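You operate a simulated robot arm through the tools that you are given. There is no shell and no other tool. Be economical: measure what you need, move in short steps, check, and stop when the job is done.

You run a simulated robot arm. Do the job below in one go: nothing can be reset, and whatever is moved stays where it is left.

Task
Dry the wet white cloth on the heated rail and put it away.
Fine: top rack, dial on 3; switch off once it is dry; it goes in the tub cabinet's top drawer; shut it.

Only the result counts: the job must be done as asked and must still hold three seconds after the hand-in. Knocking over, shifting, dropping, spilling or breaking anything else fails it. Flat cloth is picked up by pressing the open fingertips on it (5 to 10 N) and closing them slowly along it; thin cloth reads only 2 to 8 mm in the jaws.

Robot
A 6-joint arm with a two-finger parallel gripper, fixed in place. Base frame: the origin is at the foot of the arm, x ahead of it, y to its left, z up. Units: cm, rad, N and s.
With the tool pointing down near the work surface it reaches from about 36 to 82 cm from the base axis. Its first joint turns from -2.897 to 2.897 rad. Payload 3.91 kg.
The tool frame sits at the grasp point between the pads (the TCP): z along the fingers, y along the line on which they close. The tips reach 3 cm beyond it. Largest opening 11 cm; finger width 2, thickness 1; the body of the gripper, 4.8 by 11.2 cm, starts 5.5 cm behind the TCP.
Orientation is told as [roll, pitch, yaw] about the base's x, y, z axes, in that order, counted from this pose: with the fingers straight down and closing along the base's y, the tool's x points along the base's -x, its y along +y and its z along -z.

Tools
- The arm moves only by the tool move_arm. Its arguments are lists of equal length, an entry for each row: "hand": the opening, from 0 (shut) to 1 (fully open); "offset": the shift along the tool's x, y, z in cm, a list of three; "turn": the turn, a rotation vector about the tool's x, y, z in rad, a list of three. In form: {"hand": [hand, ...], "offset": [[tx, ty, tz], ...], "turn": [[wx, wy, wz], ...]}. A call has 1 to 20 rows; each row is the pose to reach, as a shift and turn from the pose commanded when the call began, along the tool's axes at that moment. A row lasts 0.2 s, in which the tool goes at most 5 cm and 0.15 rad; a call with a longer step from one row to the next is refused whole, and so is a gripper value outside its range. A pose out of reach is approached as far as the arm can. The call stops where the force on the tool passes 40 N (or 10 N more than at its start, if that is more) or the arm is blocked; 0.2 s more then pass. The fingers move at their own pace (about 4.5 cm/s each) and stop on an object; they squeeze with about 21 N. The grip force told is the motor's: it shows also when the fingers shut on nothing. Time passes only in rows, and 0.2 s behind the last, so rows that repeat a pose let the fingers close. It gives the time, the measured TCP pose, the force on the tool (base axes), the opening and the grip force at its end, in the units of the frame above (readings bear some noise), with the torque about the TCP (base axes, N m) and any sound that the robot's microphone picked up.
- Cameras (640 x 400 px; columns grow to the right, rows downward): "scene" is fixed at [5.04, 49.92, 148.77]; the picture's right is [0.05, -1.00, 0.00], its down [-0.84, -0.04, -0.54] and it looks along [0.54, 0.03, -0.84] (base axes); focal length 278 px, centre (320, 200). "wrist" rides on the gripper at [7.7, 0.7, -11.4] in the tool frame; the picture's right is [-0.09, 1.00, 0.00], its down [-0.80, -0.07, -0.59] and it looks along [-0.59, -0.05, 0.80] (tool axes); focal length 270 px, centre (320, 200). There is no depth. A picture from a camera that has moved, and an enlarged one, comes with that camera's place and axes in the base frame and with its lens. The place of the scene camera against the robot may be out by one fixed shift of up to 1.2 cm in any direction.
- grab_frame(camera): a new picture of that camera. No time passes.
- slide_trunk(by): slides the trunk up (or, below 0, down) by that many cm; the arm rides with it, the base frame stays. It gives what a move gives, with no picture.
- close_up(camera, box): a new picture of the part [left, top, right, bottom] of that camera's present view, enlarged. No time passes.
- close_job(): hands the job in; it is judged then, once.

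Work in short steps. Places have to be worked out from the pictures, the camera data and where the tool is seen: move nearer, look again, correct. Check each grasp and each placing, and mend what went wrong. You have 120 turns and 84 pictures in all, those below and enlarged ones among them. Open the gripper and draw the arm clear of the work before you hand the job in, unless the task says otherwise; then end with one line.

The tools are called after "Emit:" as a command line: name --argument value ..., lists and objects as JSON in quotes. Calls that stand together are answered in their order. move_arm: Moves the arm, as the interface text tells. Its arguments: {"type":"object","properties":{"hand":{"type":"array","items":{"type":"number"}},"offset":{"type":"array","items":{"type":"array","items":{"type":"number"}}},"turn":{"type":"array","items":{"type":"array","items":{"type":"number"}}}},"required":["hand","offset","turn"]} The other tools are called the same way: slide_trunk (by) slides the trunk up or down; grab_frame (camera) takes a picture; close_up (camera, box) takes an enlarged picture of a part of a camera's view; close_job () hands the job in.

At the start:

```text
clock: 0.0
position: [34.6, 32.04, 116.36]
tcp_rot: [0.001, -0.001, 0.001]
wrist_force: [0.1, 0.7, 0.5]
torque: [0.02, -0.02, 0.0]
grip_width: 10.98
grasp_force: 0.0
trunk travel left (down, up): [-57.5, 3.5]
```

scene: 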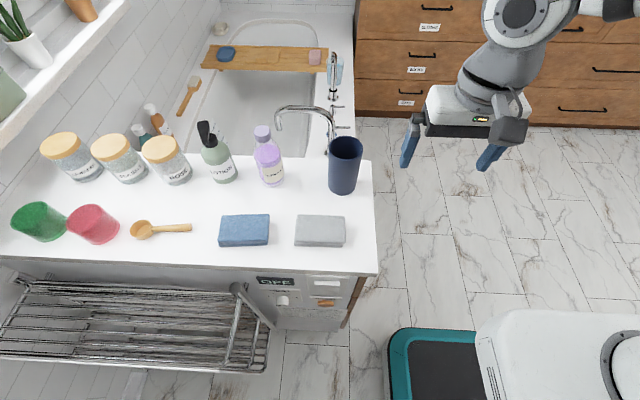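
wrist: 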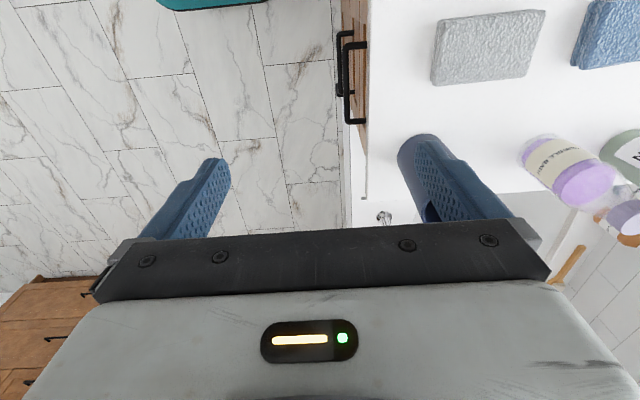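

I'll look at enlarged parts of the scene to find the cloth, the rail, the dial and the cabinet.

Emit:
close_up --camera "scene" --box '[0, 240, 380, 400]'

Emit:
close_up --camera "scene" --box '[340, 0, 640, 140]'

Emit:
close_up --camera "scene" --box '[180, 0, 380, 130]'

```text
1.68 times, centred on (190, 320) of scene
camera zoom: at [5.04, 49.92, 148.77], right [0.05, -1.0, 0.0], down [-0.84, -0.04, -0.54], along [0.54, 0.03, -0.84], focal length 469 px, centre (539, -2)
```

zoom: 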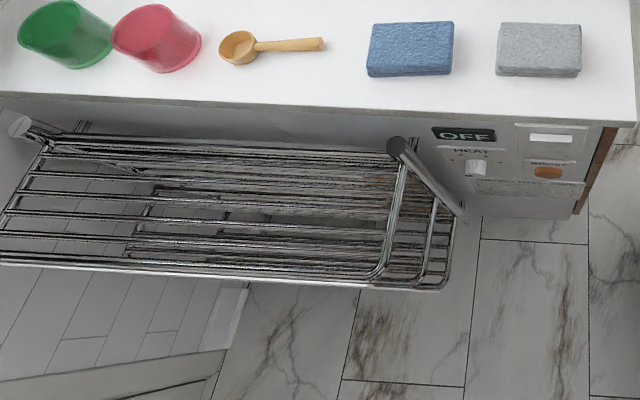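

```text
2.13 times, centred on (490, 70) of scene
camera zoom: at [5.04, 49.92, 148.77], right [0.05, -1.0, 0.0], down [-0.84, -0.04, -0.54], along [0.54, 0.03, -0.84], focal length 594 px, centre (-43, 477)
```

zoom: 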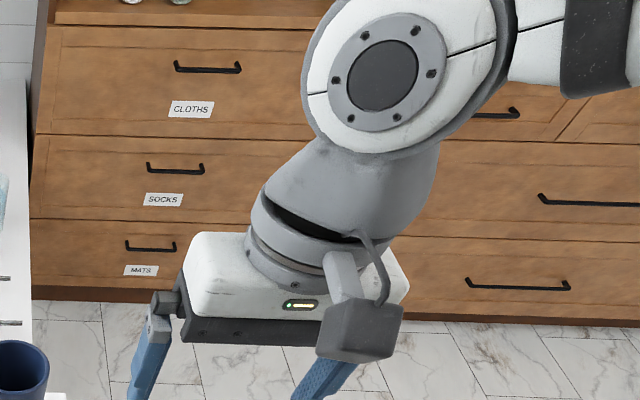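

```text
3.08 times, centred on (280, 65) of scene
camera zoom: at [5.04, 49.92, 148.77], right [0.05, -1.0, 0.0], down [-0.84, -0.04, -0.54], along [0.54, 0.03, -0.84], focal length 856 px, centre (443, 615)
```

zoom: 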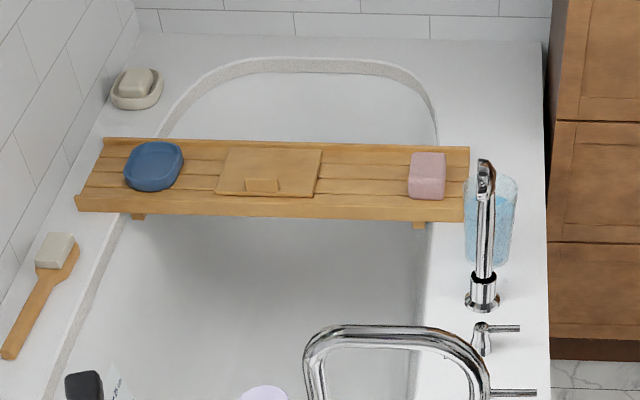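

Counter top is at about z 90, with the rail in front of it (x<27, y>65) and a control panel with OFF display and HEAT dial. The cloth isn't seen yet, so I tilt the wrist to look down at the floor and the area near the base.

Emit:
move_arm --hand '[1, 1, 1, 1, 1, 1]' --offset '[[0, 0, 0], [0, 0, 0], [0, 0, 0], [0, 0, 0], [0, 0, 0], [0, 0, 0]]' --turn '[[0, 0.15, 0], [0, 0.3, 0], [0, 0.45, 0], [0, 0.6, 0], [0, 0.75, 0], [0, 0.9, 0]]'

Emit:
grab_frame --camera "wrist"

Emit:
grab_frame --camera "scene"

```text
clock: 1.4
position: [34.74, 32.13, 116.39]
tcp_rot: [0.003, 0.903, -0.001]
wrist_force: [0.4, -0.7, 0.2]
torque: [-0.01, 0.02, 0.04]
grip_width: 11.0
grasp_force: 0.0
trunk travel left (down, up): [-57.5, 3.5]
```

```text
78 pictures are left
camera wrist: at [38.83, 33.0, 129.48], right [0.05, 1.0, -0.07], down [0.96, -0.07, -0.26], along [-0.26, -0.05, -0.96], focal length 270 px, centre (320, 200)
```

wrist: 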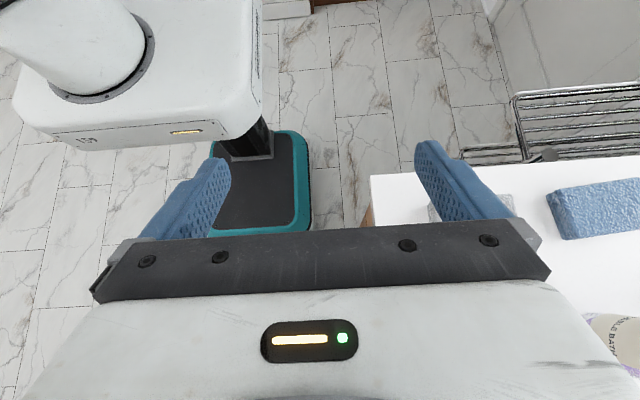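

```text
77 pictures are left
```

scene: 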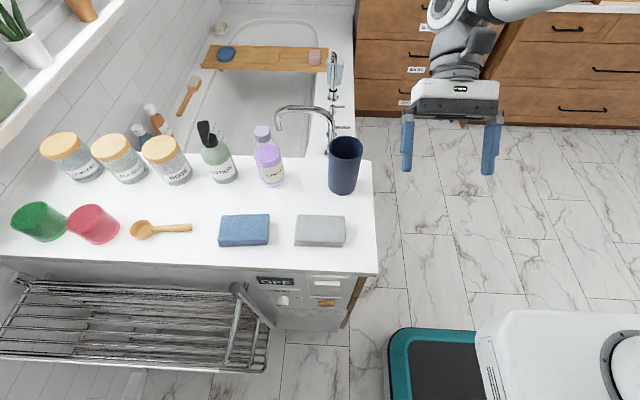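

The teal thing is the robot's own base. I look further behind the robot.

Emit:
move_arm --hand '[1, 1, 1, 1]' --offset '[[0, 0, 0], [0, 0, 0], [0, 0, 0], [0, 0, 0]]' --turn '[[0, 0.15, 0], [0, 0.3, 0], [0, 0.45, 0], [0, 0.6, 0]]'

Emit:
grab_frame --camera "wrist"

```text
clock: 2.4
position: [30.66, 31.56, 113.03]
tcp_rot: [0.008, 1.492, 0.003]
wrist_force: [1.0, 0.2, -0.4]
torque: [-0.01, 0.04, -0.02]
grip_width: 10.99
grasp_force: 0.1
out of reach, approached as far as the arm can: row 3, 4
trunk travel left (down, up): [-57.5, 3.5]
```

```text
76 pictures are left
camera wrist: at [41.47, 32.43, 121.59], right [0.01, 1.0, -0.09], down [0.66, -0.07, -0.75], along [-0.76, -0.05, -0.65], focal length 270 px, centre (320, 200)
```

wrist: 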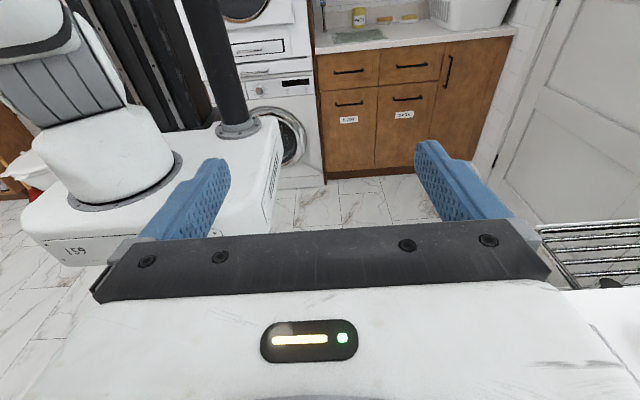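

Behind the robot there is a laundry counter, a basket, and something white and red at the left edge. I enlarge both.

Emit:
close_up --camera "wrist" --box '[220, 0, 540, 180]'

Emit:
close_up --camera "wrist" --box '[0, 100, 120, 220]'

```text
2.00 times, centred on (380, 90) of wrist
camera zoom: at [41.47, 32.43, 121.59], right [0.01, 1.0, -0.09], down [0.66, -0.07, -0.75], along [-0.76, -0.05, -0.65], focal length 541 px, centre (200, 420)
```

zoom: 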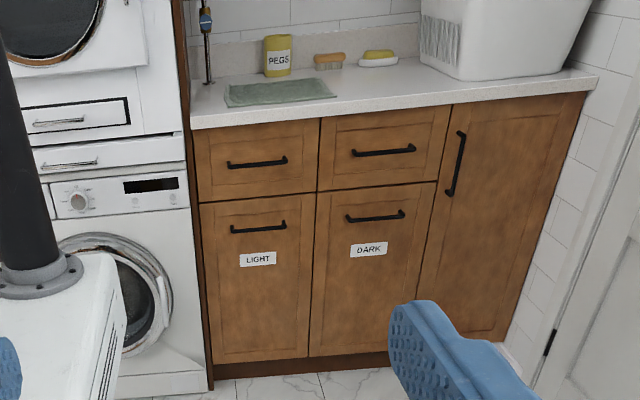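

```text
3.33 times, centred on (60, 160) of wrist
camera zoom: at [41.47, 32.43, 121.59], right [0.01, 1.0, -0.09], down [0.66, -0.07, -0.75], along [-0.76, -0.05, -0.65], focal length 901 px, centre (1187, 333)
```

zoom: 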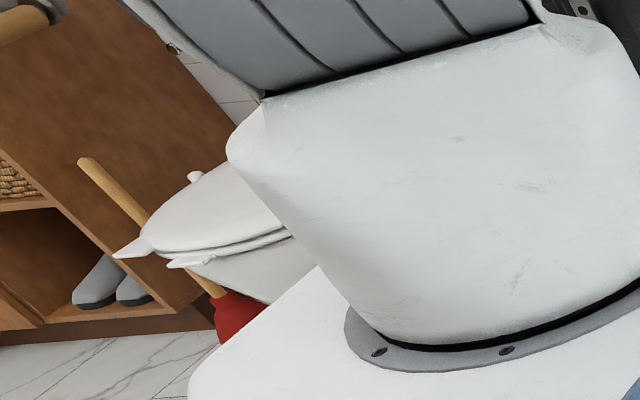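

Only a toilet and laundry fixtures there. I go back to the upright tool and then turn to look at the right side and the drawers on the counter's side face.

Emit:
move_arm --hand '[1, 1, 1, 1, 1, 1, 1, 1, 1, 1]' --offset '[[0, 0, 0], [0, 0, 0], [0, 0, 0], [0, 0, 0], [0, 0, 0], [0, 0, 0], [0, 0, 0], [0, 0, 0], [0, 0, 0], [0, 0, 0]]' --turn '[[0, -0.15, 0], [0, -0.3, 0], [0, -0.45, 0], [0, -0.6, 0], [0, -0.75, 0], [0, -0.9, 0], [0, -1.05, 0], [0, -1.2, 0], [0, -1.35, 0], [0, -1.5, 0]]'

```text
clock: 4.6
position: [30.62, 31.58, 113.11]
tcp_rot: [0.0, -0.003, -0.001]
wrist_force: [-0.3, 0.3, -0.1]
torque: [-0.02, -0.01, 0.0]
grip_width: 11.01
grasp_force: 0.0
trunk travel left (down, up): [-57.5, 3.5]
```

Moving right to about (45, -10) while yawing so the wrist camera looks toward +y at the counter's side face.

Emit:
move_arm --hand '[1, 1, 1, 1, 1, 1, 1, 1, 1, 1]' --offset '[[-1.5, -4.2, 0], [-3, -8.4, 0], [-4.5, -12.6, 0], [-6, -16.8, 0], [-7.5, -21, 0], [-9, -25.2, 0], [-10.5, -29.4, 0], [-12, -33.6, 0], [-13.5, -37.8, 0], [-14.5, -41.6, 0]]' --turn '[[0, 0, -0.14], [0, 0, -0.28], [0, 0, -0.42], [0, 0, -0.56], [0, 0, -0.7], [0, 0, -0.84], [0, 0, -0.98], [0, 0, -1.12], [0, 0, -1.26], [0, 0, -1.4]]'

Emit:
grab_frame --camera "wrist"

Emit:
grab_frame --camera "scene"

```text
clock: 6.8
position: [45.31, -10.32, 113.08]
tcp_rot: [0.001, 0.0, 1.4]
wrist_force: [-0.8, 0.9, -0.4]
torque: [0.0, 0.0, 0.01]
grip_width: 11.04
grasp_force: 0.0
trunk travel left (down, up): [-57.5, 3.5]
```

```text
73 pictures are left
camera wrist: at [43.16, -17.45, 124.43], right [-0.97, 0.26, 0.0], down [0.21, 0.78, 0.59], along [0.15, 0.58, -0.8], focal length 270 px, centre (320, 200)
```

wrist: 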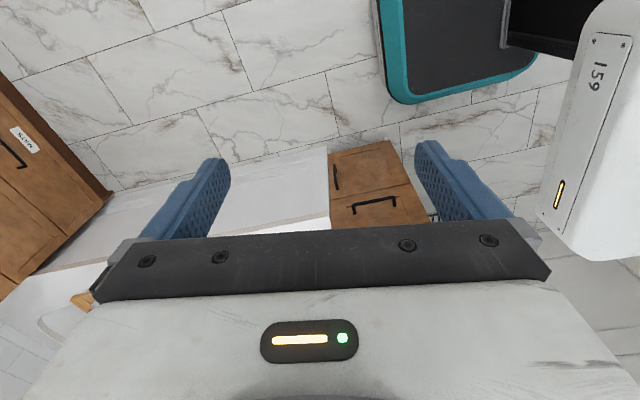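

```text
72 pictures are left
```

scene: 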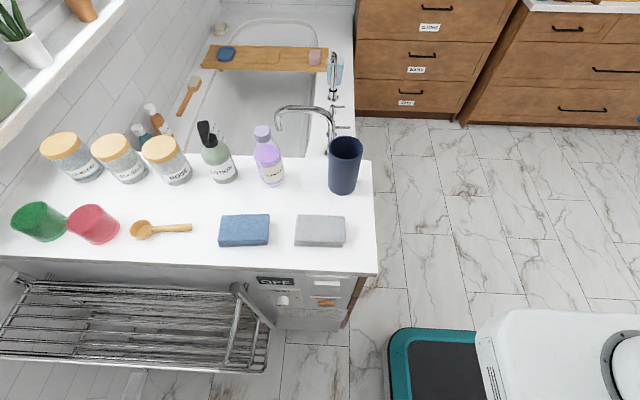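

The counter's side has a top drawer with a horizontal handle. Next I pan toward the right side (-y) in search of the cloth.

Emit:
move_arm --hand '[1, 1, 1, 1, 1, 1, 1, 1, 1, 1, 1, 1, 1, 1, 1, 1, 1, 1]' --offset '[[0, 0, 0], [0, 0, 0], [0, 0, 0], [0, 0, 0], [0, 0, 0], [0, 0, 0], [0, 0, 0], [0, 0, 0], [0, 0, 0], [0, 0, 0], [0, 0, 0], [0, 0, 0], [0, 0, 0], [0, 0, 0], [0, 0, 0], [0, 0, 0], [0, 0, 0], [0, 0, 0]]' --turn '[[0, 0, 0.14], [0, 0, 0.28], [0, 0, 0.42], [0, 0, 0.56], [0, 0, 0.7], [0, 0, 0.84], [0, 0, 0.98], [0, 0, 1.12], [0, 0, 1.26], [0, 0, 1.4], [0, 0, 1.54], [0, 0, 1.68], [0, 0, 1.82], [0, 0, 1.96], [0, 0, 2.1], [0, 0, 2.24], [0, 0, 2.38], [0, 0, 2.52]]'

Emit:
grab_frame --camera "wrist"

```text
clock: 10.6
position: [45.28, -9.95, 113.01]
tcp_rot: [0.0, 0.001, -1.123]
wrist_force: [0.3, 0.4, 0.2]
torque: [0.0, -0.02, -0.02]
grip_width: 11.0
grasp_force: 0.0
trunk travel left (down, up): [-57.5, 3.5]
```

```text
71 pictures are left
camera wrist: at [42.41, -2.58, 124.46], right [0.94, 0.35, 0.0], down [0.28, -0.75, 0.59], along [0.21, -0.56, -0.8], focal length 270 px, centre (320, 200)
```

wrist: 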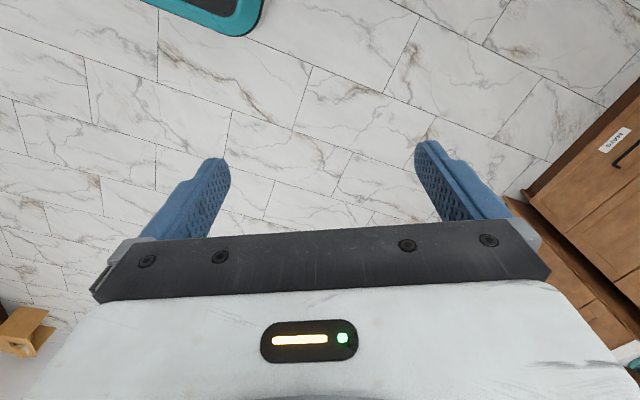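

Nothing in reach on the right. Everything relevant is on the left, so I return and look at the rail and control panel next.

Emit:
move_arm --hand '[1, 1, 1, 1, 1, 1, 1, 1, 1, 1, 1, 1, 1, 1, 1, 1, 1, 1]' --offset '[[1.75, 0.85, 0], [3.5, 1.7, 0], [5.25, 2.54, 0], [7, 3.39, 0], [8.75, 4.24, 0], [10.5, 5.09, 0], [12.25, 5.94, 0], [14, 6.78, 0], [15.75, 7.63, 0], [17.5, 8.48, 0], [19.25, 9.33, 0], [21, 10.18, 0], [22.75, 11.02, 0], [24.5, 11.87, 0], [26.25, 12.72, 0], [28, 13.57, 0], [29.75, 14.42, 0], [31.5, 15.26, 0]]' --turn '[[0, 0, -0.14], [0, 0, -0.28], [0, 0, -0.42], [0, 0, -0.56], [0, 0, -0.7], [0, 0, -0.84], [0, 0, -0.98], [0, 0, -1.12], [0, 0, -1.26], [0, 0, -1.4], [0, 0, -1.54], [0, 0, -1.68], [0, 0, -1.82], [0, 0, -1.96], [0, 0, -2.1], [0, 0, -2.24], [0, 0, -2.38], [0, 0, -2.52]]'

```text
clock: 14.4
position: [45.25, 24.91, 113.1]
tcp_rot: [0.0, 0.0, 1.4]
wrist_force: [0.0, -0.3, 0.5]
torque: [-0.02, 0.01, 0.01]
grip_width: 11.01
grasp_force: 0.1
trunk travel left (down, up): [-57.5, 3.5]
```

Emit:
move_arm --hand '[1, 1, 1, 1, 1, 1, 1, 1, 1, 1]' --offset '[[-1.32, 4.08, 0], [-2.64, 8.16, 0], [-3.96, 12.24, 0], [-5.28, 16.32, 0], [-6.6, 20.4, 0], [-7.92, 24.48, 0], [-9.24, 28.56, 0], [-10.56, 32.64, 0], [-11.88, 36.72, 0], [-13.2, 40.8, 0]]' --turn '[[0, 0, -0.017], [0, 0, -0.034], [0, 0, -0.051], [0, 0, -0.068], [0, 0, -0.085], [0, 0, -0.102], [0, 0, -0.119], [0, 0, -0.136], [0, 0, -0.153], [0, 0, -0.17]]'

Emit:
grab_frame --camera "wrist"

```text
clock: 16.6
position: [7.13, 44.92, 112.98]
tcp_rot: [-0.001, 0.001, 1.568]
wrist_force: [-0.3, 0.6, 0.0]
torque: [0.04, -0.01, 0.02]
grip_width: 10.98
grasp_force: 0.0
trunk travel left (down, up): [-57.5, 3.5]
```

```text
70 pictures are left
camera wrist: at [6.35, 37.46, 124.36], right [-1.0, 0.09, 0.0], down [0.07, 0.8, 0.59], along [0.05, 0.59, -0.8], focal length 270 px, centre (320, 200)
```

wrist: 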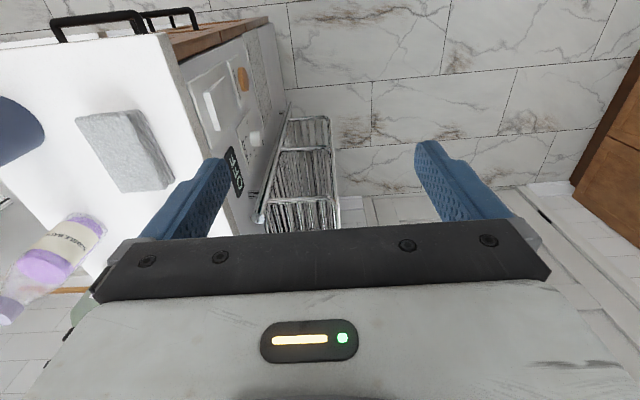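

Emit:
close_up --camera "wrist" --box '[170, 0, 410, 240]'

Emit:
close_up --camera "scene" --box '[0, 250, 280, 400]'

```text
1.67 times, centred on (290, 120) of wrist
camera zoom: at [6.35, 37.46, 124.36], right [-1.0, 0.09, 0.0], down [0.07, 0.8, 0.59], along [0.05, 0.59, -0.8], focal length 450 px, centre (370, 333)
```

zoom: 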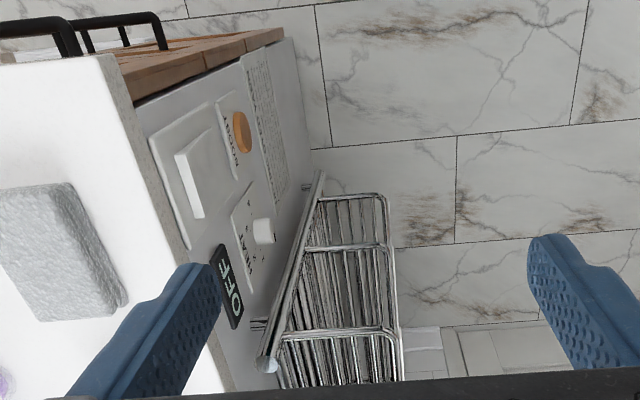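

```text
2.29 times, centred on (140, 325) of scene
camera zoom: at [5.04, 49.92, 148.77], right [0.05, -1.0, 0.0], down [-0.84, -0.04, -0.54], along [0.54, 0.03, -0.84], focal length 636 px, centre (731, -86)
```

zoom: 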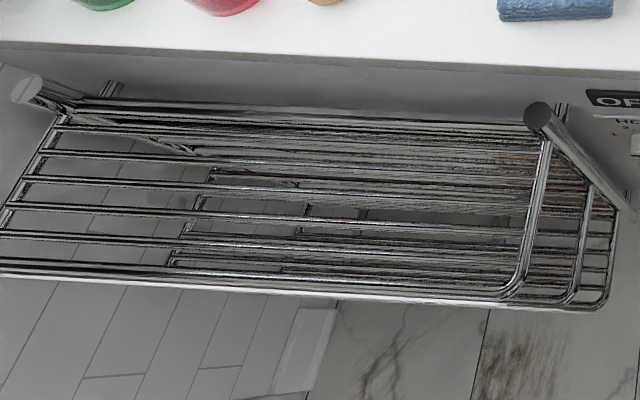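

Three stacked racks, a rocker switch, BOOST, HEAT dial, and a printed note. I move the camera nearer to read the panel and inspect the racks.

Emit:
move_arm --hand '[1, 1, 1, 1]' --offset '[[-4, 0, 0], [-8, 0, 0], [-12, 0, 0], [-16, 0, 0]]' --turn '[[0, 0, 0], [0, 0, 0], [0, 0, 0], [0, 0, 0]]'

Emit:
grab_frame --camera "wrist"

Emit:
close_up --camera "wrist" --box '[180, 0, 420, 240]'

```text
clock: 17.6
position: [7.2, 61.09, 113.14]
tcp_rot: [0.001, 0.003, 1.571]
wrist_force: [0.0, -0.3, 1.1]
torque: [-0.01, -0.02, 0.01]
grip_width: 11.01
grasp_force: 0.1
trunk travel left (down, up): [-57.5, 3.5]
```

```text
67 pictures are left
camera wrist: at [6.46, 53.62, 124.39], right [-1.0, 0.09, 0.0], down [0.07, 0.8, 0.59], along [0.05, 0.59, -0.81], focal length 270 px, centre (320, 200)
```

wrist: 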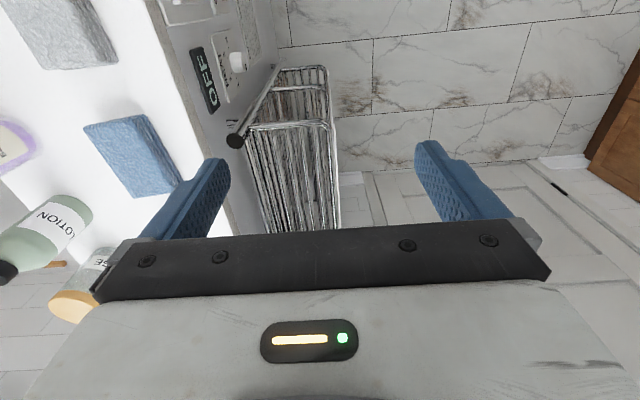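

```text
1.67 times, centred on (300, 120) of wrist
camera zoom: at [6.46, 53.62, 124.39], right [-1.0, 0.09, 0.0], down [0.07, 0.8, 0.59], along [0.05, 0.59, -0.81], focal length 450 px, centre (353, 333)
```

zoom: 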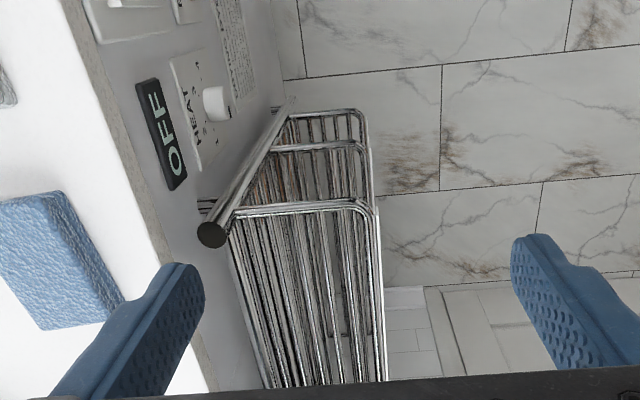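

The racks look empty. The stretch just behind the counter (tub's near end) is hidden from the scene camera, so I raise and look over there.

Emit:
slide_trunk --by 3.4

Emit:
move_arm --hand '[1, 1, 1, 1, 1, 1, 1, 1, 1, 1, 1, 1]' --offset '[[1, -2.5, 0], [2, -5, 0], [3, -7.5, 0], [4, -10, 0], [5, -12.5, 0], [6, -15, 0], [7, -17.5, 0], [8, -20, 0], [9, -22.5, 0], [10, -25, 0], [10, -28, 0], [10, -31, 0]]' --turn '[[0, 0, 0.13], [0, 0, 0.26], [0, 0, 0.39], [0, 0, 0.52], [0, 0, 0.65], [0, 0, 0.78], [0, 0, 0.91], [0, 0, 1.04], [0, 0, 1.17], [0, 0, 1.3], [0, 0, 1.43], [0, 0, 1.56]]'

Emit:
grab_frame --camera "wrist"

```text
clock: 18.4
position: [7.21, 60.88, 116.5]
tcp_rot: [-0.001, 0.0, 1.571]
wrist_force: [-0.7, 0.2, 1.0]
torque: [-0.01, 0.08, -0.01]
grip_width: 11.01
grasp_force: 0.0
trunk travel left (down, up): [-60.9, 0.1]
```

```text
clock: 21.0
position: [38.3, 50.95, 116.47]
tcp_rot: [-0.001, 0.0, 0.01]
wrist_force: [0.6, 0.5, 0.2]
torque: [-0.03, 0.01, -0.02]
grip_width: 11.01
grasp_force: 0.0
trunk travel left (down, up): [-60.9, 0.1]
```

```text
65 pictures are left
camera wrist: at [30.54, 51.75, 127.82], right [0.08, 1.0, 0.0], down [0.8, -0.06, 0.59], along [0.59, -0.05, -0.8], focal length 270 px, centre (320, 200)
```

wrist: 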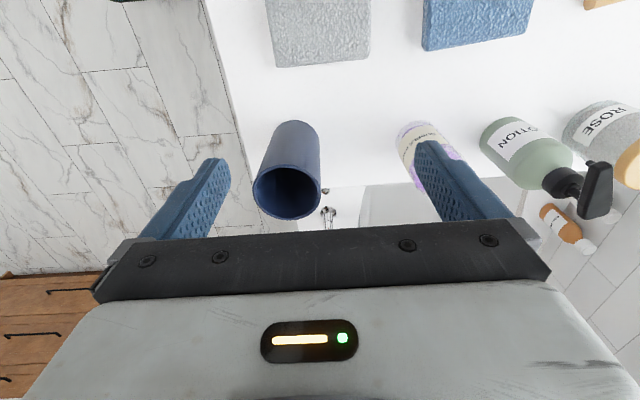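

I move further forward over the counter and pitch the camera nearer straight down.

Emit:
move_arm --hand '[1, 1, 1, 1, 1]' --offset '[[-4, 0, 0], [-8, 0, 0], [-12, 0, 0], [-16, 0, 0], [-18, 0, 0]]' --turn '[[0, 0.12, 0], [0, 0.24, 0], [0, 0.36, 0], [0, 0.45, 0], [0, 0.5, 0]]'

Emit:
grab_frame --camera "wrist"

```text
clock: 22.2
position: [53.46, 48.26, 115.94]
tcp_rot: [0.002, 0.502, 0.013]
wrist_force: [-0.4, -0.4, 0.4]
torque: [0.01, -0.01, 0.03]
grip_width: 11.02
grasp_force: 0.1
out of reach, approached as far as the arm can: row 4, 5
trunk travel left (down, up): [-60.9, 0.1]
```

```text
64 pictures are left
camera wrist: at [52.03, 49.19, 129.62], right [0.07, 1.0, -0.04], down [0.99, -0.06, 0.14], along [0.13, -0.05, -0.99], focal length 270 px, centre (320, 200)
```

wrist: 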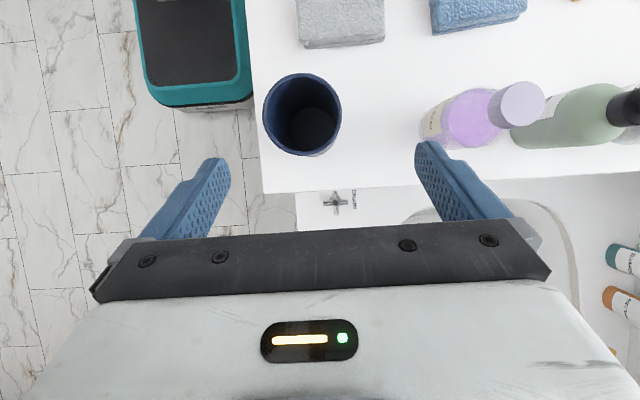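

No cloth behind the counter. A flat white cloth could lie on the white counter itself, so I enlarge the counter in the scene view.

Emit:
close_up --camera "scene" --box '[180, 150, 390, 330]'

Emit:
close_up --camera "wrist" --box '[120, 0, 640, 230]'

```text
2.22 times, centred on (285, 240) of scene
camera zoom: at [5.04, 49.92, 148.77], right [0.05, -1.0, 0.0], down [-0.84, -0.04, -0.54], along [0.54, 0.03, -0.84], focal length 618 px, centre (398, 111)
```

zoom: 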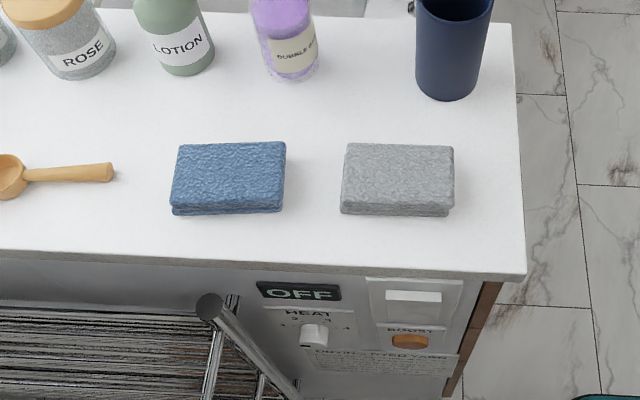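

```text
1.23 times, centred on (380, 115) of wrist
camera zoom: at [52.03, 49.19, 129.62], right [0.07, 1.0, -0.04], down [0.99, -0.06, 0.14], along [0.13, -0.05, -0.99], focal length 333 px, centre (246, 305)
```

zoom: 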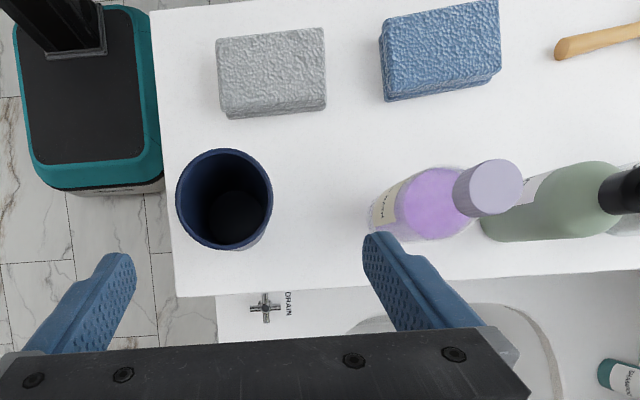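

The grey folded block is most likely the wet white cloth (wet cloth looks darker); the blue is another. Next I back off and look at the control panel head-on to read it.

Emit:
move_arm --hand '[1, 1, 1, 1, 1, 1, 1, 1, 1, 1]' --offset '[[4.1, 0.3, 2.2], [8.2, 0.6, 4.4], [12.3, 0.9, 6.6], [16.4, 1.2, 8.8], [20.5, 1.5, 11.1], [24.6, 1.8, 13.3], [28.7, 2.1, 15.5], [32.8, 2.4, 17.8], [36.9, 2.7, 20.1], [41, 3, 22.4]]' --turn '[[0, -0.1, 0], [0, -0.2, 0], [0, -0.3, 0], [0, -0.4, 0], [0, -0.5, 0], [0, -0.6, 0], [0, -0.7, 0], [0, -0.8, 0], [0, -0.9, 0], [0, -1.0, 0]]'

Emit:
slide_trunk --by -14

Emit:
grab_frame --camera "wrist"

```text
clock: 24.4
position: [6.51, 50.97, 115.86]
tcp_rot: [0.001, -0.504, 0.008]
wrist_force: [-0.9, -1.4, 0.5]
torque: [0.0, 0.0, -0.02]
grip_width: 11.0
grasp_force: 0.0
trunk travel left (down, up): [-60.9, 0.1]
```

```text
clock: 26.1
position: [6.64, 51.0, 101.81]
tcp_rot: [-0.001, -0.498, 0.009]
wrist_force: [0.2, 0.6, 0.0]
torque: [0.03, 0.0, -0.02]
grip_width: 10.99
grasp_force: 0.0
trunk travel left (down, up): [-46.9, 14.1]
```

```text
61 pictures are left
camera wrist: at [-5.65, 51.83, 108.1], right [0.07, 1.0, 0.04], down [0.42, -0.07, 0.91], along [0.91, -0.04, -0.42], focal length 270 px, centre (320, 200)
```

wrist: 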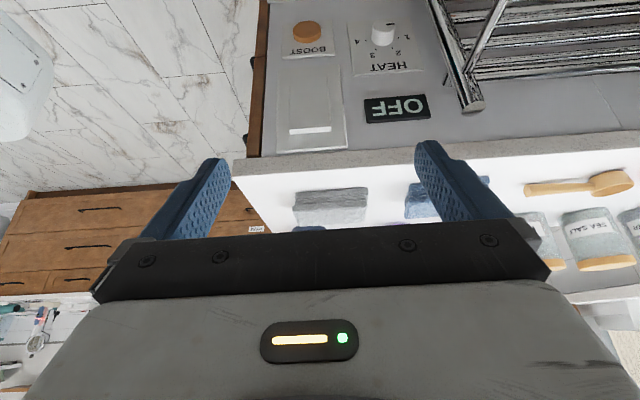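

Emit:
slide_trunk --by -20

Emit:
close_up --camera "wrist" --box '[230, 0, 550, 240]'

```text
clock: 28.2
position: [6.65, 51.09, 81.72]
tcp_rot: [-0.002, -0.499, 0.012]
wrist_force: [-1.3, 0.6, 0.7]
torque: [-0.01, 0.0, 0.01]
grip_width: 11.0
grasp_force: 0.1
trunk travel left (down, up): [-26.9, 34.1]
```

```text
1.67 times, centred on (390, 120) of wrist
camera zoom: at [-5.66, 51.83, 88.1], right [0.07, 1.0, 0.04], down [0.42, -0.07, 0.91], along [0.91, -0.04, -0.42], focal length 450 px, centre (203, 333)
```

zoom: 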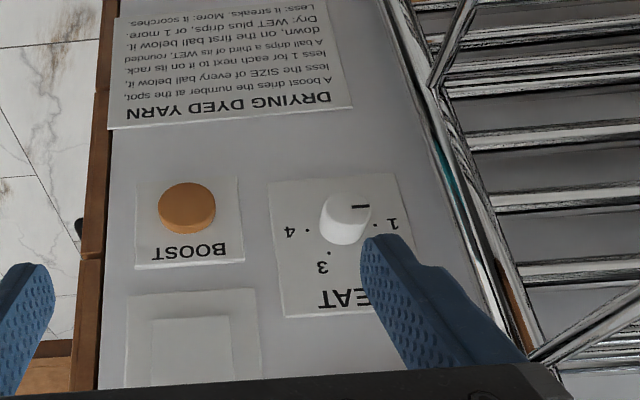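

The note concerns dyed yarn only, not this cloth. The HEAT dial shows around 1. Before acting I check the cabinet side: raise, swing right and look at its drawers toward +y.

Emit:
slide_trunk --by 16

Emit:
move_arm --hand '[1, 1, 1, 1, 1, 1, 1, 1, 1, 1, 1, 1, 1]' --offset '[[-3.1, -3.8, 1.7], [-6.3, -7.6, 3.4], [-9.4, -11.5, 5.1], [-12.5, -15.3, 6.8], [-15.7, -19.1, 8.5], [-18.8, -23, 10.2], [-20.6, -27.5, 11.2], [-22.3, -32, 12.1], [-24, -36.5, 13.1], [-25.8, -41, 14], [-27.5, -45.5, 15], [-29.3, -50, 16], [-29.3, -51, 16]]' --turn '[[-0.058, 0, -0.105], [-0.115, 0, -0.211], [-0.172, 0, -0.316], [-0.23, 0, -0.421], [-0.287, 0, -0.527], [-0.345, 0, -0.632], [-0.402, 0, -0.738], [-0.46, 0, -0.843], [-0.517, 0, -0.948], [-0.575, 0, -1.054], [-0.632, 0, -1.159], [-0.69, 0, -1.264], [-0.747, 0, -1.37]]'

Emit:
grab_frame --camera "wrist"

```text
clock: 30.1
position: [6.68, 50.99, 97.83]
tcp_rot: [0.002, -0.5, 0.011]
wrist_force: [-0.2, 0.4, 0.4]
torque: [0.02, 0.02, 0.01]
grip_width: 11.0
grasp_force: 0.0
trunk travel left (down, up): [-42.9, 18.1]
```

```text
refused: row 1 steps farther than a row can; nothing moved
```

```text
59 pictures are left
camera wrist: at [-5.66, 51.84, 104.08], right [0.07, 1.0, 0.04], down [0.42, -0.07, 0.91], along [0.91, -0.04, -0.42], focal length 270 px, centre (320, 200)
```

wrist: 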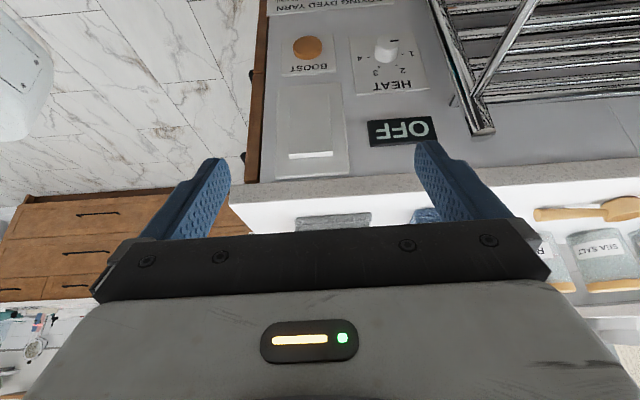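

Emit:
move_arm --hand '[1, 1, 1, 1, 1, 1, 1, 1, 1, 1, 1, 1, 1, 1, 1]' --offset '[[-2.5, -3.1, 1.4], [-5, -6.2, 2.8], [-7.5, -9.3, 4.2], [-10, -12.4, 5.6], [-12.5, -15.5, 6.9], [-15, -18.6, 8.2], [-17.5, -21.7, 9.6], [-19.2, -25.2, 10.5], [-20.9, -29, 11.4], [-22.6, -33, 12.3], [-24.2, -37, 13.2], [-25.8, -41, 14], [-27.5, -45, 15], [-29, -49, 15.8], [-29.3, -51, 16]]' --turn '[[-0.048, 0, -0.088], [-0.096, 0, -0.176], [-0.144, 0, -0.263], [-0.192, 0, -0.351], [-0.24, 0, -0.439], [-0.287, 0, -0.527], [-0.345, 0, -0.632], [-0.402, 0, -0.738], [-0.46, 0, -0.843], [-0.517, 0, -0.948], [-0.575, 0, -1.054], [-0.632, 0, -1.159], [-0.69, 0, -1.264], [-0.747, 0, -1.37], [-0.747, 0, -1.37]]'

Emit:
grab_frame --camera "wrist"

```text
clock: 33.2
position: [40.63, 0.31, 97.78]
tcp_rot: [0.0, -0.499, 1.57]
wrist_force: [0.3, -0.1, 0.7]
torque: [-0.03, 0.0, 0.01]
grip_width: 10.99
grasp_force: 0.1
out of reach, approached as far as the arm can: row 8, 9, 10
trunk travel left (down, up): [-42.9, 18.1]
```

```text
58 pictures are left
camera wrist: at [39.84, -11.71, 104.06], right [-1.0, 0.08, 0.04], down [0.07, 0.42, 0.91], along [0.05, 0.91, -0.42], focal length 270 px, centre (320, 200)
```

wrist: 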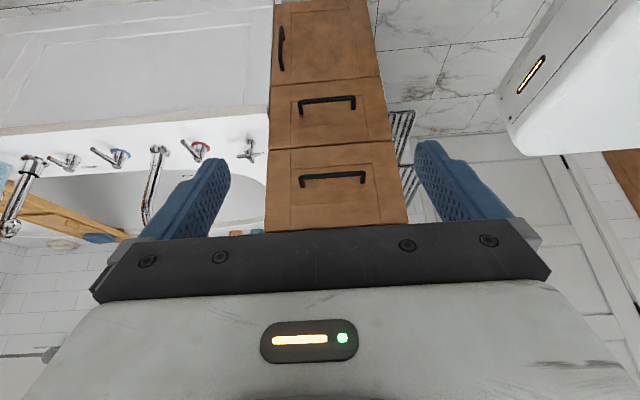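

The tub cabinet has two drawers and a door on its right side; the top drawer's handle is at about (39.6, 37, 76.6). First I set the dial (about (21, 60, 76)): go back in front of the panel.

Emit:
move_arm --hand '[1, 1, 1, 1, 1, 1, 1, 1, 1, 1, 1, 1, 1, 1]' --offset '[[-3.5, 0.9, 1.9], [-6.9, 1.9, 3.8], [-10.4, 2.8, 5.7], [-13.9, 3.8, 7.6], [-17.4, 4.7, 9.5], [-20.8, 5.7, 11.4], [-24.3, 6.6, 13.3], [-26.1, 10.3, 14.3], [-27.8, 14, 15.2], [-29.6, 17.7, 16.2], [-31.3, 21.5, 17.1], [-33.1, 25.2, 18.1], [-34.8, 28.9, 19], [-36.6, 32.6, 20]]' --turn '[[0.054, 0, 0.098], [0.107, 0, 0.197], [0.161, 0, 0.295], [0.215, 0, 0.393], [0.268, 0, 0.492], [0.322, 0, 0.59], [0.375, 0, 0.688], [0.429, 0, 0.787], [0.483, 0, 0.885], [0.536, 0, 0.983], [0.59, 0, 1.082], [0.644, 0, 1.18], [0.697, 0, 1.278], [0.751, 0, 1.377]]'

```text
clock: 36.4
position: [8.25, 42.18, 104.16]
tcp_rot: [0.173, -0.464, -0.087]
wrist_force: [-0.1, -0.3, 0.1]
torque: [-0.01, -0.02, -0.01]
grip_width: 11.01
grasp_force: 0.0
trunk travel left (down, up): [-42.9, 18.1]
stopped in row 14: the arm was blocked; the commanded pose is now the measured one
```

The arm reported blocked; I look at what is near.

Emit:
grab_frame --camera "scene"

```text
57 pictures are left
```

scene: 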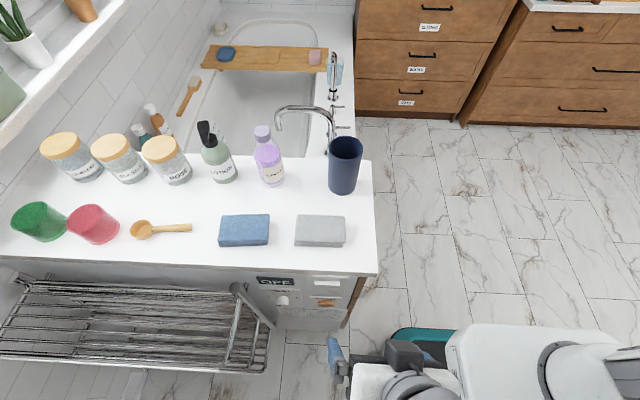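

It came too close to its own base column. I move out (+y) and straighten the orientation.

Emit:
move_arm --hand '[1, 1, 1, 1]' --offset '[[0, 4, 0], [0, 8, 0], [0, 12, 0], [0, 14, 0]]' --turn '[[0.03, -0.01, -0.02], [0.06, -0.02, -0.04], [0.1, -0.03, -0.06], [0.131, -0.036, -0.076]]'

```text
clock: 37.1
position: [8.76, 49.75, 114.76]
tcp_rot: [0.283, -0.446, -0.138]
wrist_force: [0.3, -0.3, 0.1]
torque: [0.03, 0.01, 0.04]
grip_width: 11.0
grasp_force: 0.0
trunk travel left (down, up): [-42.9, 18.1]
stopped in row 3: the arm was blocked; the commanded pose is now the measured one
```

Still stuck, probably a wrist/elbow limit reached from this side. I back out to the outer radius and straighten there.

Emit:
move_arm --hand '[1, 1, 1, 1, 1, 1, 1]' --offset '[[-3, -1.8, 1.9], [-6, -3.6, 3.8], [-9, -5.4, 5.7], [-12, -7.1, 7.6], [-15, -8.9, 9.5], [-17.8, -10.7, 11.5], [-17.8, -10.7, 11.5]]' --turn '[[0.03, -0.009, -0.018], [0.061, -0.018, -0.036], [0.092, -0.027, -0.054], [0.122, -0.036, -0.072], [0.153, -0.045, -0.09], [0.183, -0.05, -0.107], [0.214, -0.055, -0.125]]'

```text
clock: 38.7
position: [29.59, 39.87, 109.47]
tcp_rot: [-0.002, -0.523, 0.002]
wrist_force: [0.1, 0.5, -0.9]
torque: [0.01, 0.02, -0.03]
grip_width: 11.01
grasp_force: 0.0
trunk travel left (down, up): [-42.9, 18.1]
```

Straightened. Now to (8, 58, 100), then pitching the tool horizontal toward the panel.

Emit:
move_arm --hand '[1, 1, 1, 1, 1, 1, 1]' --offset '[[3.4, 2.6, -0.4], [6.7, 5.1, -0.7], [10.1, 7.7, -1.1], [13.4, 10.3, -1.5], [16.8, 12.9, -1.9], [20.1, 15.4, -2.2], [23.5, 18, -2.6]]' --turn '[[0, 0, 0], [0, 0, 0], [0, 0, 0], [0, 0, 0], [0, 0, 0], [0, 0, 0], [0, 0, 0]]'

Emit:
move_arm --hand '[0.6, 0.6, 0.6, 0.6, 0.6, 0.6, 0.6, 0.6]' --offset '[[0, 0, 0], [0, 0, 0], [0, 0, 0], [0, 0, 0], [0, 0, 0], [0, 0, 0], [0, 0, 0], [0, 0, 0]]' --turn '[[0, -0.13, 0], [0, -0.26, 0], [0, -0.39, 0], [0, -0.52, 0], [0, -0.65, 0], [0, -0.78, 0], [0, -0.91, 0], [0, -1.048, 0]]'

```text
clock: 40.3
position: [7.61, 57.86, 100.14]
tcp_rot: [-0.004, -0.523, 0.002]
wrist_force: [0.1, 0.2, 0.7]
torque: [0.02, 0.02, 0.01]
grip_width: 10.99
grasp_force: 0.0
trunk travel left (down, up): [-42.9, 18.1]
```

```text
clock: 42.1
position: [7.8, 57.74, 100.04]
tcp_rot: [-2.707, -1.567, 2.707]
wrist_force: [-0.4, -0.5, -0.2]
torque: [-0.02, -0.03, 0.03]
grip_width: 6.6
grasp_force: 0.0
trunk travel left (down, up): [-42.9, 18.1]
```

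Tool is horizontal. Lower to the dial height and look.

Emit:
slide_trunk --by -22

Emit:
grab_frame --camera "wrist"

Emit:
grab_frame --camera "scene"

```text
clock: 44.5
position: [7.88, 57.87, 78.06]
tcp_rot: [-2.161, -1.569, 2.161]
wrist_force: [-0.3, 0.5, 0.1]
torque: [0.0, 0.02, -0.01]
grip_width: 6.62
grasp_force: 0.1
trunk travel left (down, up): [-20.9, 40.1]
```

```text
56 pictures are left
camera wrist: at [-3.63, 58.71, 70.29], right [0.0, 1.0, 0.09], down [-0.6, -0.07, 0.8], along [0.8, -0.05, 0.59], focal length 270 px, centre (320, 200)
```

wrist: 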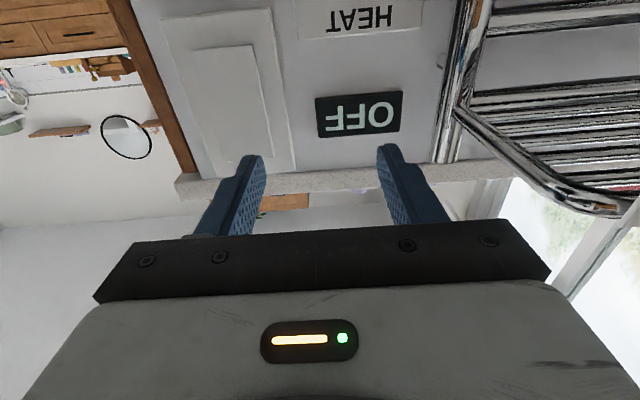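

```text
55 pictures are left
```

scene: 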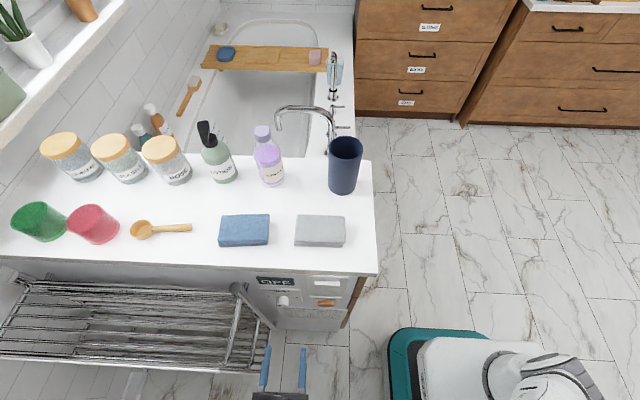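

Recomputing gives the dial at about y 61.6, z 67. I lower further to see it directly.

Emit:
slide_trunk --by -11

Emit:
close_up --camera "wrist" --box '[200, 0, 520, 200]'

```text
clock: 45.9
position: [7.92, 57.81, 67.03]
tcp_rot: [-2.162, -1.569, 2.162]
wrist_force: [-0.8, -0.3, 0.2]
torque: [0.02, 0.02, -0.02]
grip_width: 6.6
grasp_force: 0.3
trunk travel left (down, up): [-9.9, 51.1]
```

```text
2.00 times, centred on (360, 100) of wrist
camera zoom: at [-3.63, 58.71, 59.29], right [0.0, 1.0, 0.09], down [-0.6, -0.07, 0.8], along [0.8, -0.05, 0.59], focal length 541 px, centre (240, 400)
```

zoom: 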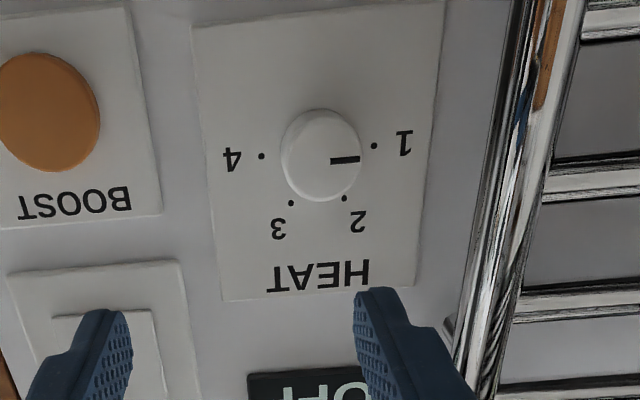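

The dial is clear now: centre about (24.6 at face, 61.9, 65.3), mark at 1, dots at ±90° and ±30°. I rotate the tool -120° away from the racks first, to turn the dial in two 60° strokes.

Emit:
move_arm --hand '[0.55, 0.55, 0.55, 0.55, 0.55, 0.55, 0.55, 0.55, 0.55, 0.55, 0.55, 0.55, 0.55, 0.55, 0.55, 0.55]' --offset '[[0, 0, 0], [0, 0, 0], [0, 0, 0], [0, 0, 0], [0, 0, 0], [0, 0, 0], [0, 0, 0], [0, 0, 0], [0, 0, 0], [0, 0, 0], [0, 0, 0], [0, 0, 0], [0, 0, 0], [0, 0, 0], [0.8, 2, 3], [1.7, 4.1, 6]]' --turn '[[0, 0, -0.15], [0, 0, -0.3], [0, 0, -0.45], [0, 0, -0.6], [0, 0, -0.75], [0, 0, -0.9], [0, 0, -1.05], [0, 0, -1.2], [0, 0, -1.35], [0, 0, -1.5], [0, 0, -1.65], [0, 0, -1.8], [0, 0, -1.95], [0, 0, -2.094], [0, 0, -2.094], [0, 0, -2.094]]'

Emit:
grab_frame --camera "wrist"

```text
clock: 49.3
position: [13.85, 61.91, 65.42]
tcp_rot: [-1.571, 0.527, 1.571]
wrist_force: [0.6, 0.0, 0.3]
torque: [0.0, 0.03, 0.03]
grip_width: 6.05
grasp_force: 0.0
trunk travel left (down, up): [-9.9, 51.1]
```

```text
53 pictures are left
camera wrist: at [2.33, 55.09, 68.57], right [0.0, -0.42, -0.91], down [-0.59, 0.73, -0.34], along [0.8, 0.54, -0.25], focal length 270 px, centre (320, 200)
```

wrist: 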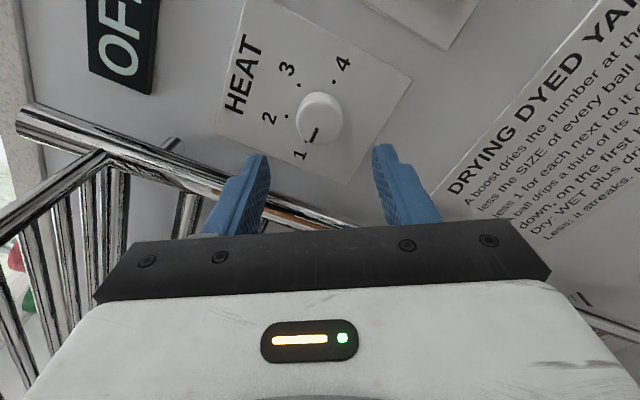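

Aligned with the knob (estimate y 61.7, z 65.5). I advance so the tips surround it and close.

Emit:
move_arm --hand '[0.55, 0.55, 0.55, 0.0, 0.0, 0.0, 0.0, 0.0]' --offset '[[0, 0, 3], [0, 0, 5.5], [0, 0, 6.6], [0, 0, 6.6], [0, 0, 6.6], [0, 0, 6.6], [0, 0, 6.6], [0, 0, 6.6]]' --turn '[[0, 0, 0], [0, 0, 0], [0, 0, 0], [0, 0, 0], [0, 0, 0], [0, 0, 0], [0, 0, 0], [0, 0, 0]]'

Emit:
grab_frame --camera "wrist"

```text
clock: 51.1
position: [20.39, 61.92, 65.41]
tcp_rot: [-1.573, 0.523, 1.572]
wrist_force: [5.9, 11.1, 9.5]
torque: [0.03, -0.05, 0.54]
grip_width: 3.53
grasp_force: 44.9
trunk travel left (down, up): [-9.9, 51.1]
```

```text
52 pictures are left
camera wrist: at [8.97, 55.08, 68.58], right [0.0, -0.42, -0.91], down [-0.59, 0.73, -0.34], along [0.8, 0.54, -0.25], focal length 270 px, centre (320, 200)
```

wrist: 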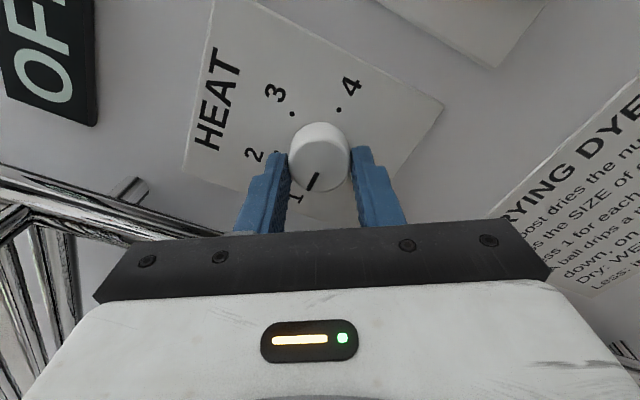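

The grip on the knob is good (3.5 cm). Turn clockwise 60°.

Emit:
move_arm --hand '[0, 0, 0, 0, 0, 0, 0, 0, 0]' --offset '[[0, 0, 0], [0, 0, 0], [0, 0, 0], [0, 0, 0], [0, 0, 0], [0, 0, 0], [0, 0, 0], [0, 0, 0], [0, 0, 0]]' --turn '[[0, 0, 0.12], [0, 0, 0.24], [0, 0, 0.36], [0, 0, 0.48], [0, 0, 0.6], [0, 0, 0.72], [0, 0, 0.84], [0, 0, 0.96], [0, 0, 1.047]]'

Emit:
grab_frame --camera "wrist"

```text
clock: 53.1
position: [20.5, 61.81, 65.64]
tcp_rot: [-1.571, -0.527, 1.571]
wrist_force: [8.3, 6.5, 26.5]
torque: [-0.02, -0.54, -0.22]
grip_width: 3.5
grasp_force: 45.3
trunk travel left (down, up): [-9.9, 51.1]
```

```text
51 pictures are left
camera wrist: at [8.97, 55.77, 61.03], right [0.0, 0.58, -0.82], down [-0.59, 0.66, 0.46], along [0.8, 0.48, 0.34], focal length 270 px, centre (320, 200)
```

wrist: 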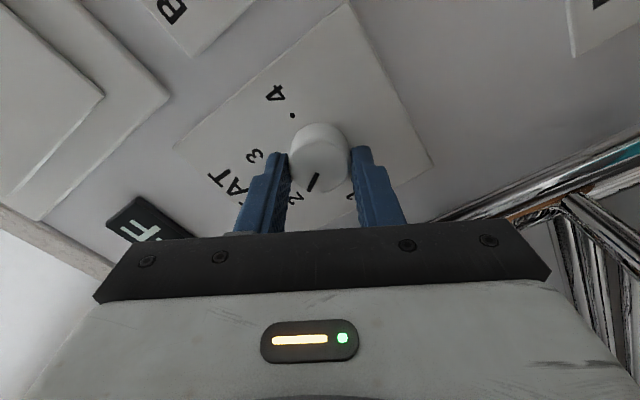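

The mark is at 2. I open, rotate back around the knob, regrip slightly higher.

Emit:
move_arm --hand '[0.6, 0.6, 0.6, 0.6, 0.6, 0.6, 0.6, 0.6, 0.6, 0.6, 0.6, 0.6, 0, 0, 0, 0, 0]' --offset '[[0, 0, 0], [0, 0, 0], [0, 0, 0], [-0.15, -0.26, 0], [-0.15, -0.26, 0], [-0.15, -0.26, 0], [-0.15, -0.26, 0], [-0.15, -0.26, 0], [-0.15, -0.26, 0], [-0.15, -0.26, 0], [-0.15, -0.26, 0], [-0.15, -0.26, 0], [-0.15, -0.26, 0], [-0.15, -0.26, 0], [-0.15, -0.26, 0], [-0.15, -0.26, 0], [-0.15, -0.26, 0]]' --turn '[[0, 0, 0], [0, 0, 0], [0, 0, 0], [0, 0, -0.12], [0, 0, -0.24], [0, 0, -0.36], [0, 0, -0.48], [0, 0, -0.6], [0, 0, -0.72], [0, 0, -0.84], [0, 0, -0.96], [0, 0, -1.047], [0, 0, -1.047], [0, 0, -1.047], [0, 0, -1.047], [0, 0, -1.047], [0, 0, -1.047]]'

Emit:
move_arm --hand '[0, 0, 0, 0, 0, 0, 0, 0, 0]' --offset '[[0, 0, 0], [0, 0, 0], [0, 0, 0], [0, 0, 0], [0, 0, 0], [0, 0, 0], [0, 0, 0], [0, 0, 0], [0, 0, 0]]' --turn '[[0, 0, 0.12], [0, 0, 0.24], [0, 0, 0.36], [0, 0, 0.48], [0, 0, 0.6], [0, 0, 0.72], [0, 0, 0.84], [0, 0, 0.96], [0, 0, 1.047]]'

Emit:
grab_frame --camera "wrist"

```text
clock: 56.7
position: [20.5, 61.82, 65.42]
tcp_rot: [-1.568, 0.528, 1.57]
wrist_force: [-6.2, -21.1, -22.5]
torque: [0.01, 0.24, -0.47]
grip_width: 3.55
grasp_force: 44.7
trunk travel left (down, up): [-9.9, 51.1]
```

```text
clock: 58.7
position: [20.49, 61.89, 65.62]
tcp_rot: [-1.571, -0.525, 1.57]
wrist_force: [-9.2, -9.0, -15.7]
torque: [0.0, 1.24, -0.86]
grip_width: 3.54
grasp_force: 44.7
trunk travel left (down, up): [-9.9, 51.1]
```

```text
50 pictures are left
camera wrist: at [8.98, 55.86, 61.14], right [0.0, 0.58, -0.82], down [-0.59, 0.66, 0.46], along [0.8, 0.49, 0.34], focal length 270 px, centre (320, 200)
```

wrist: 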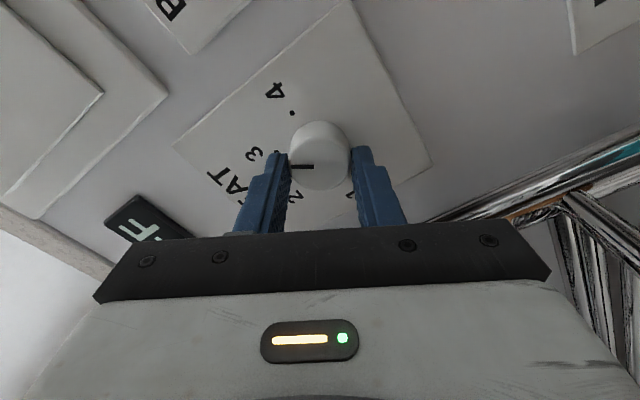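

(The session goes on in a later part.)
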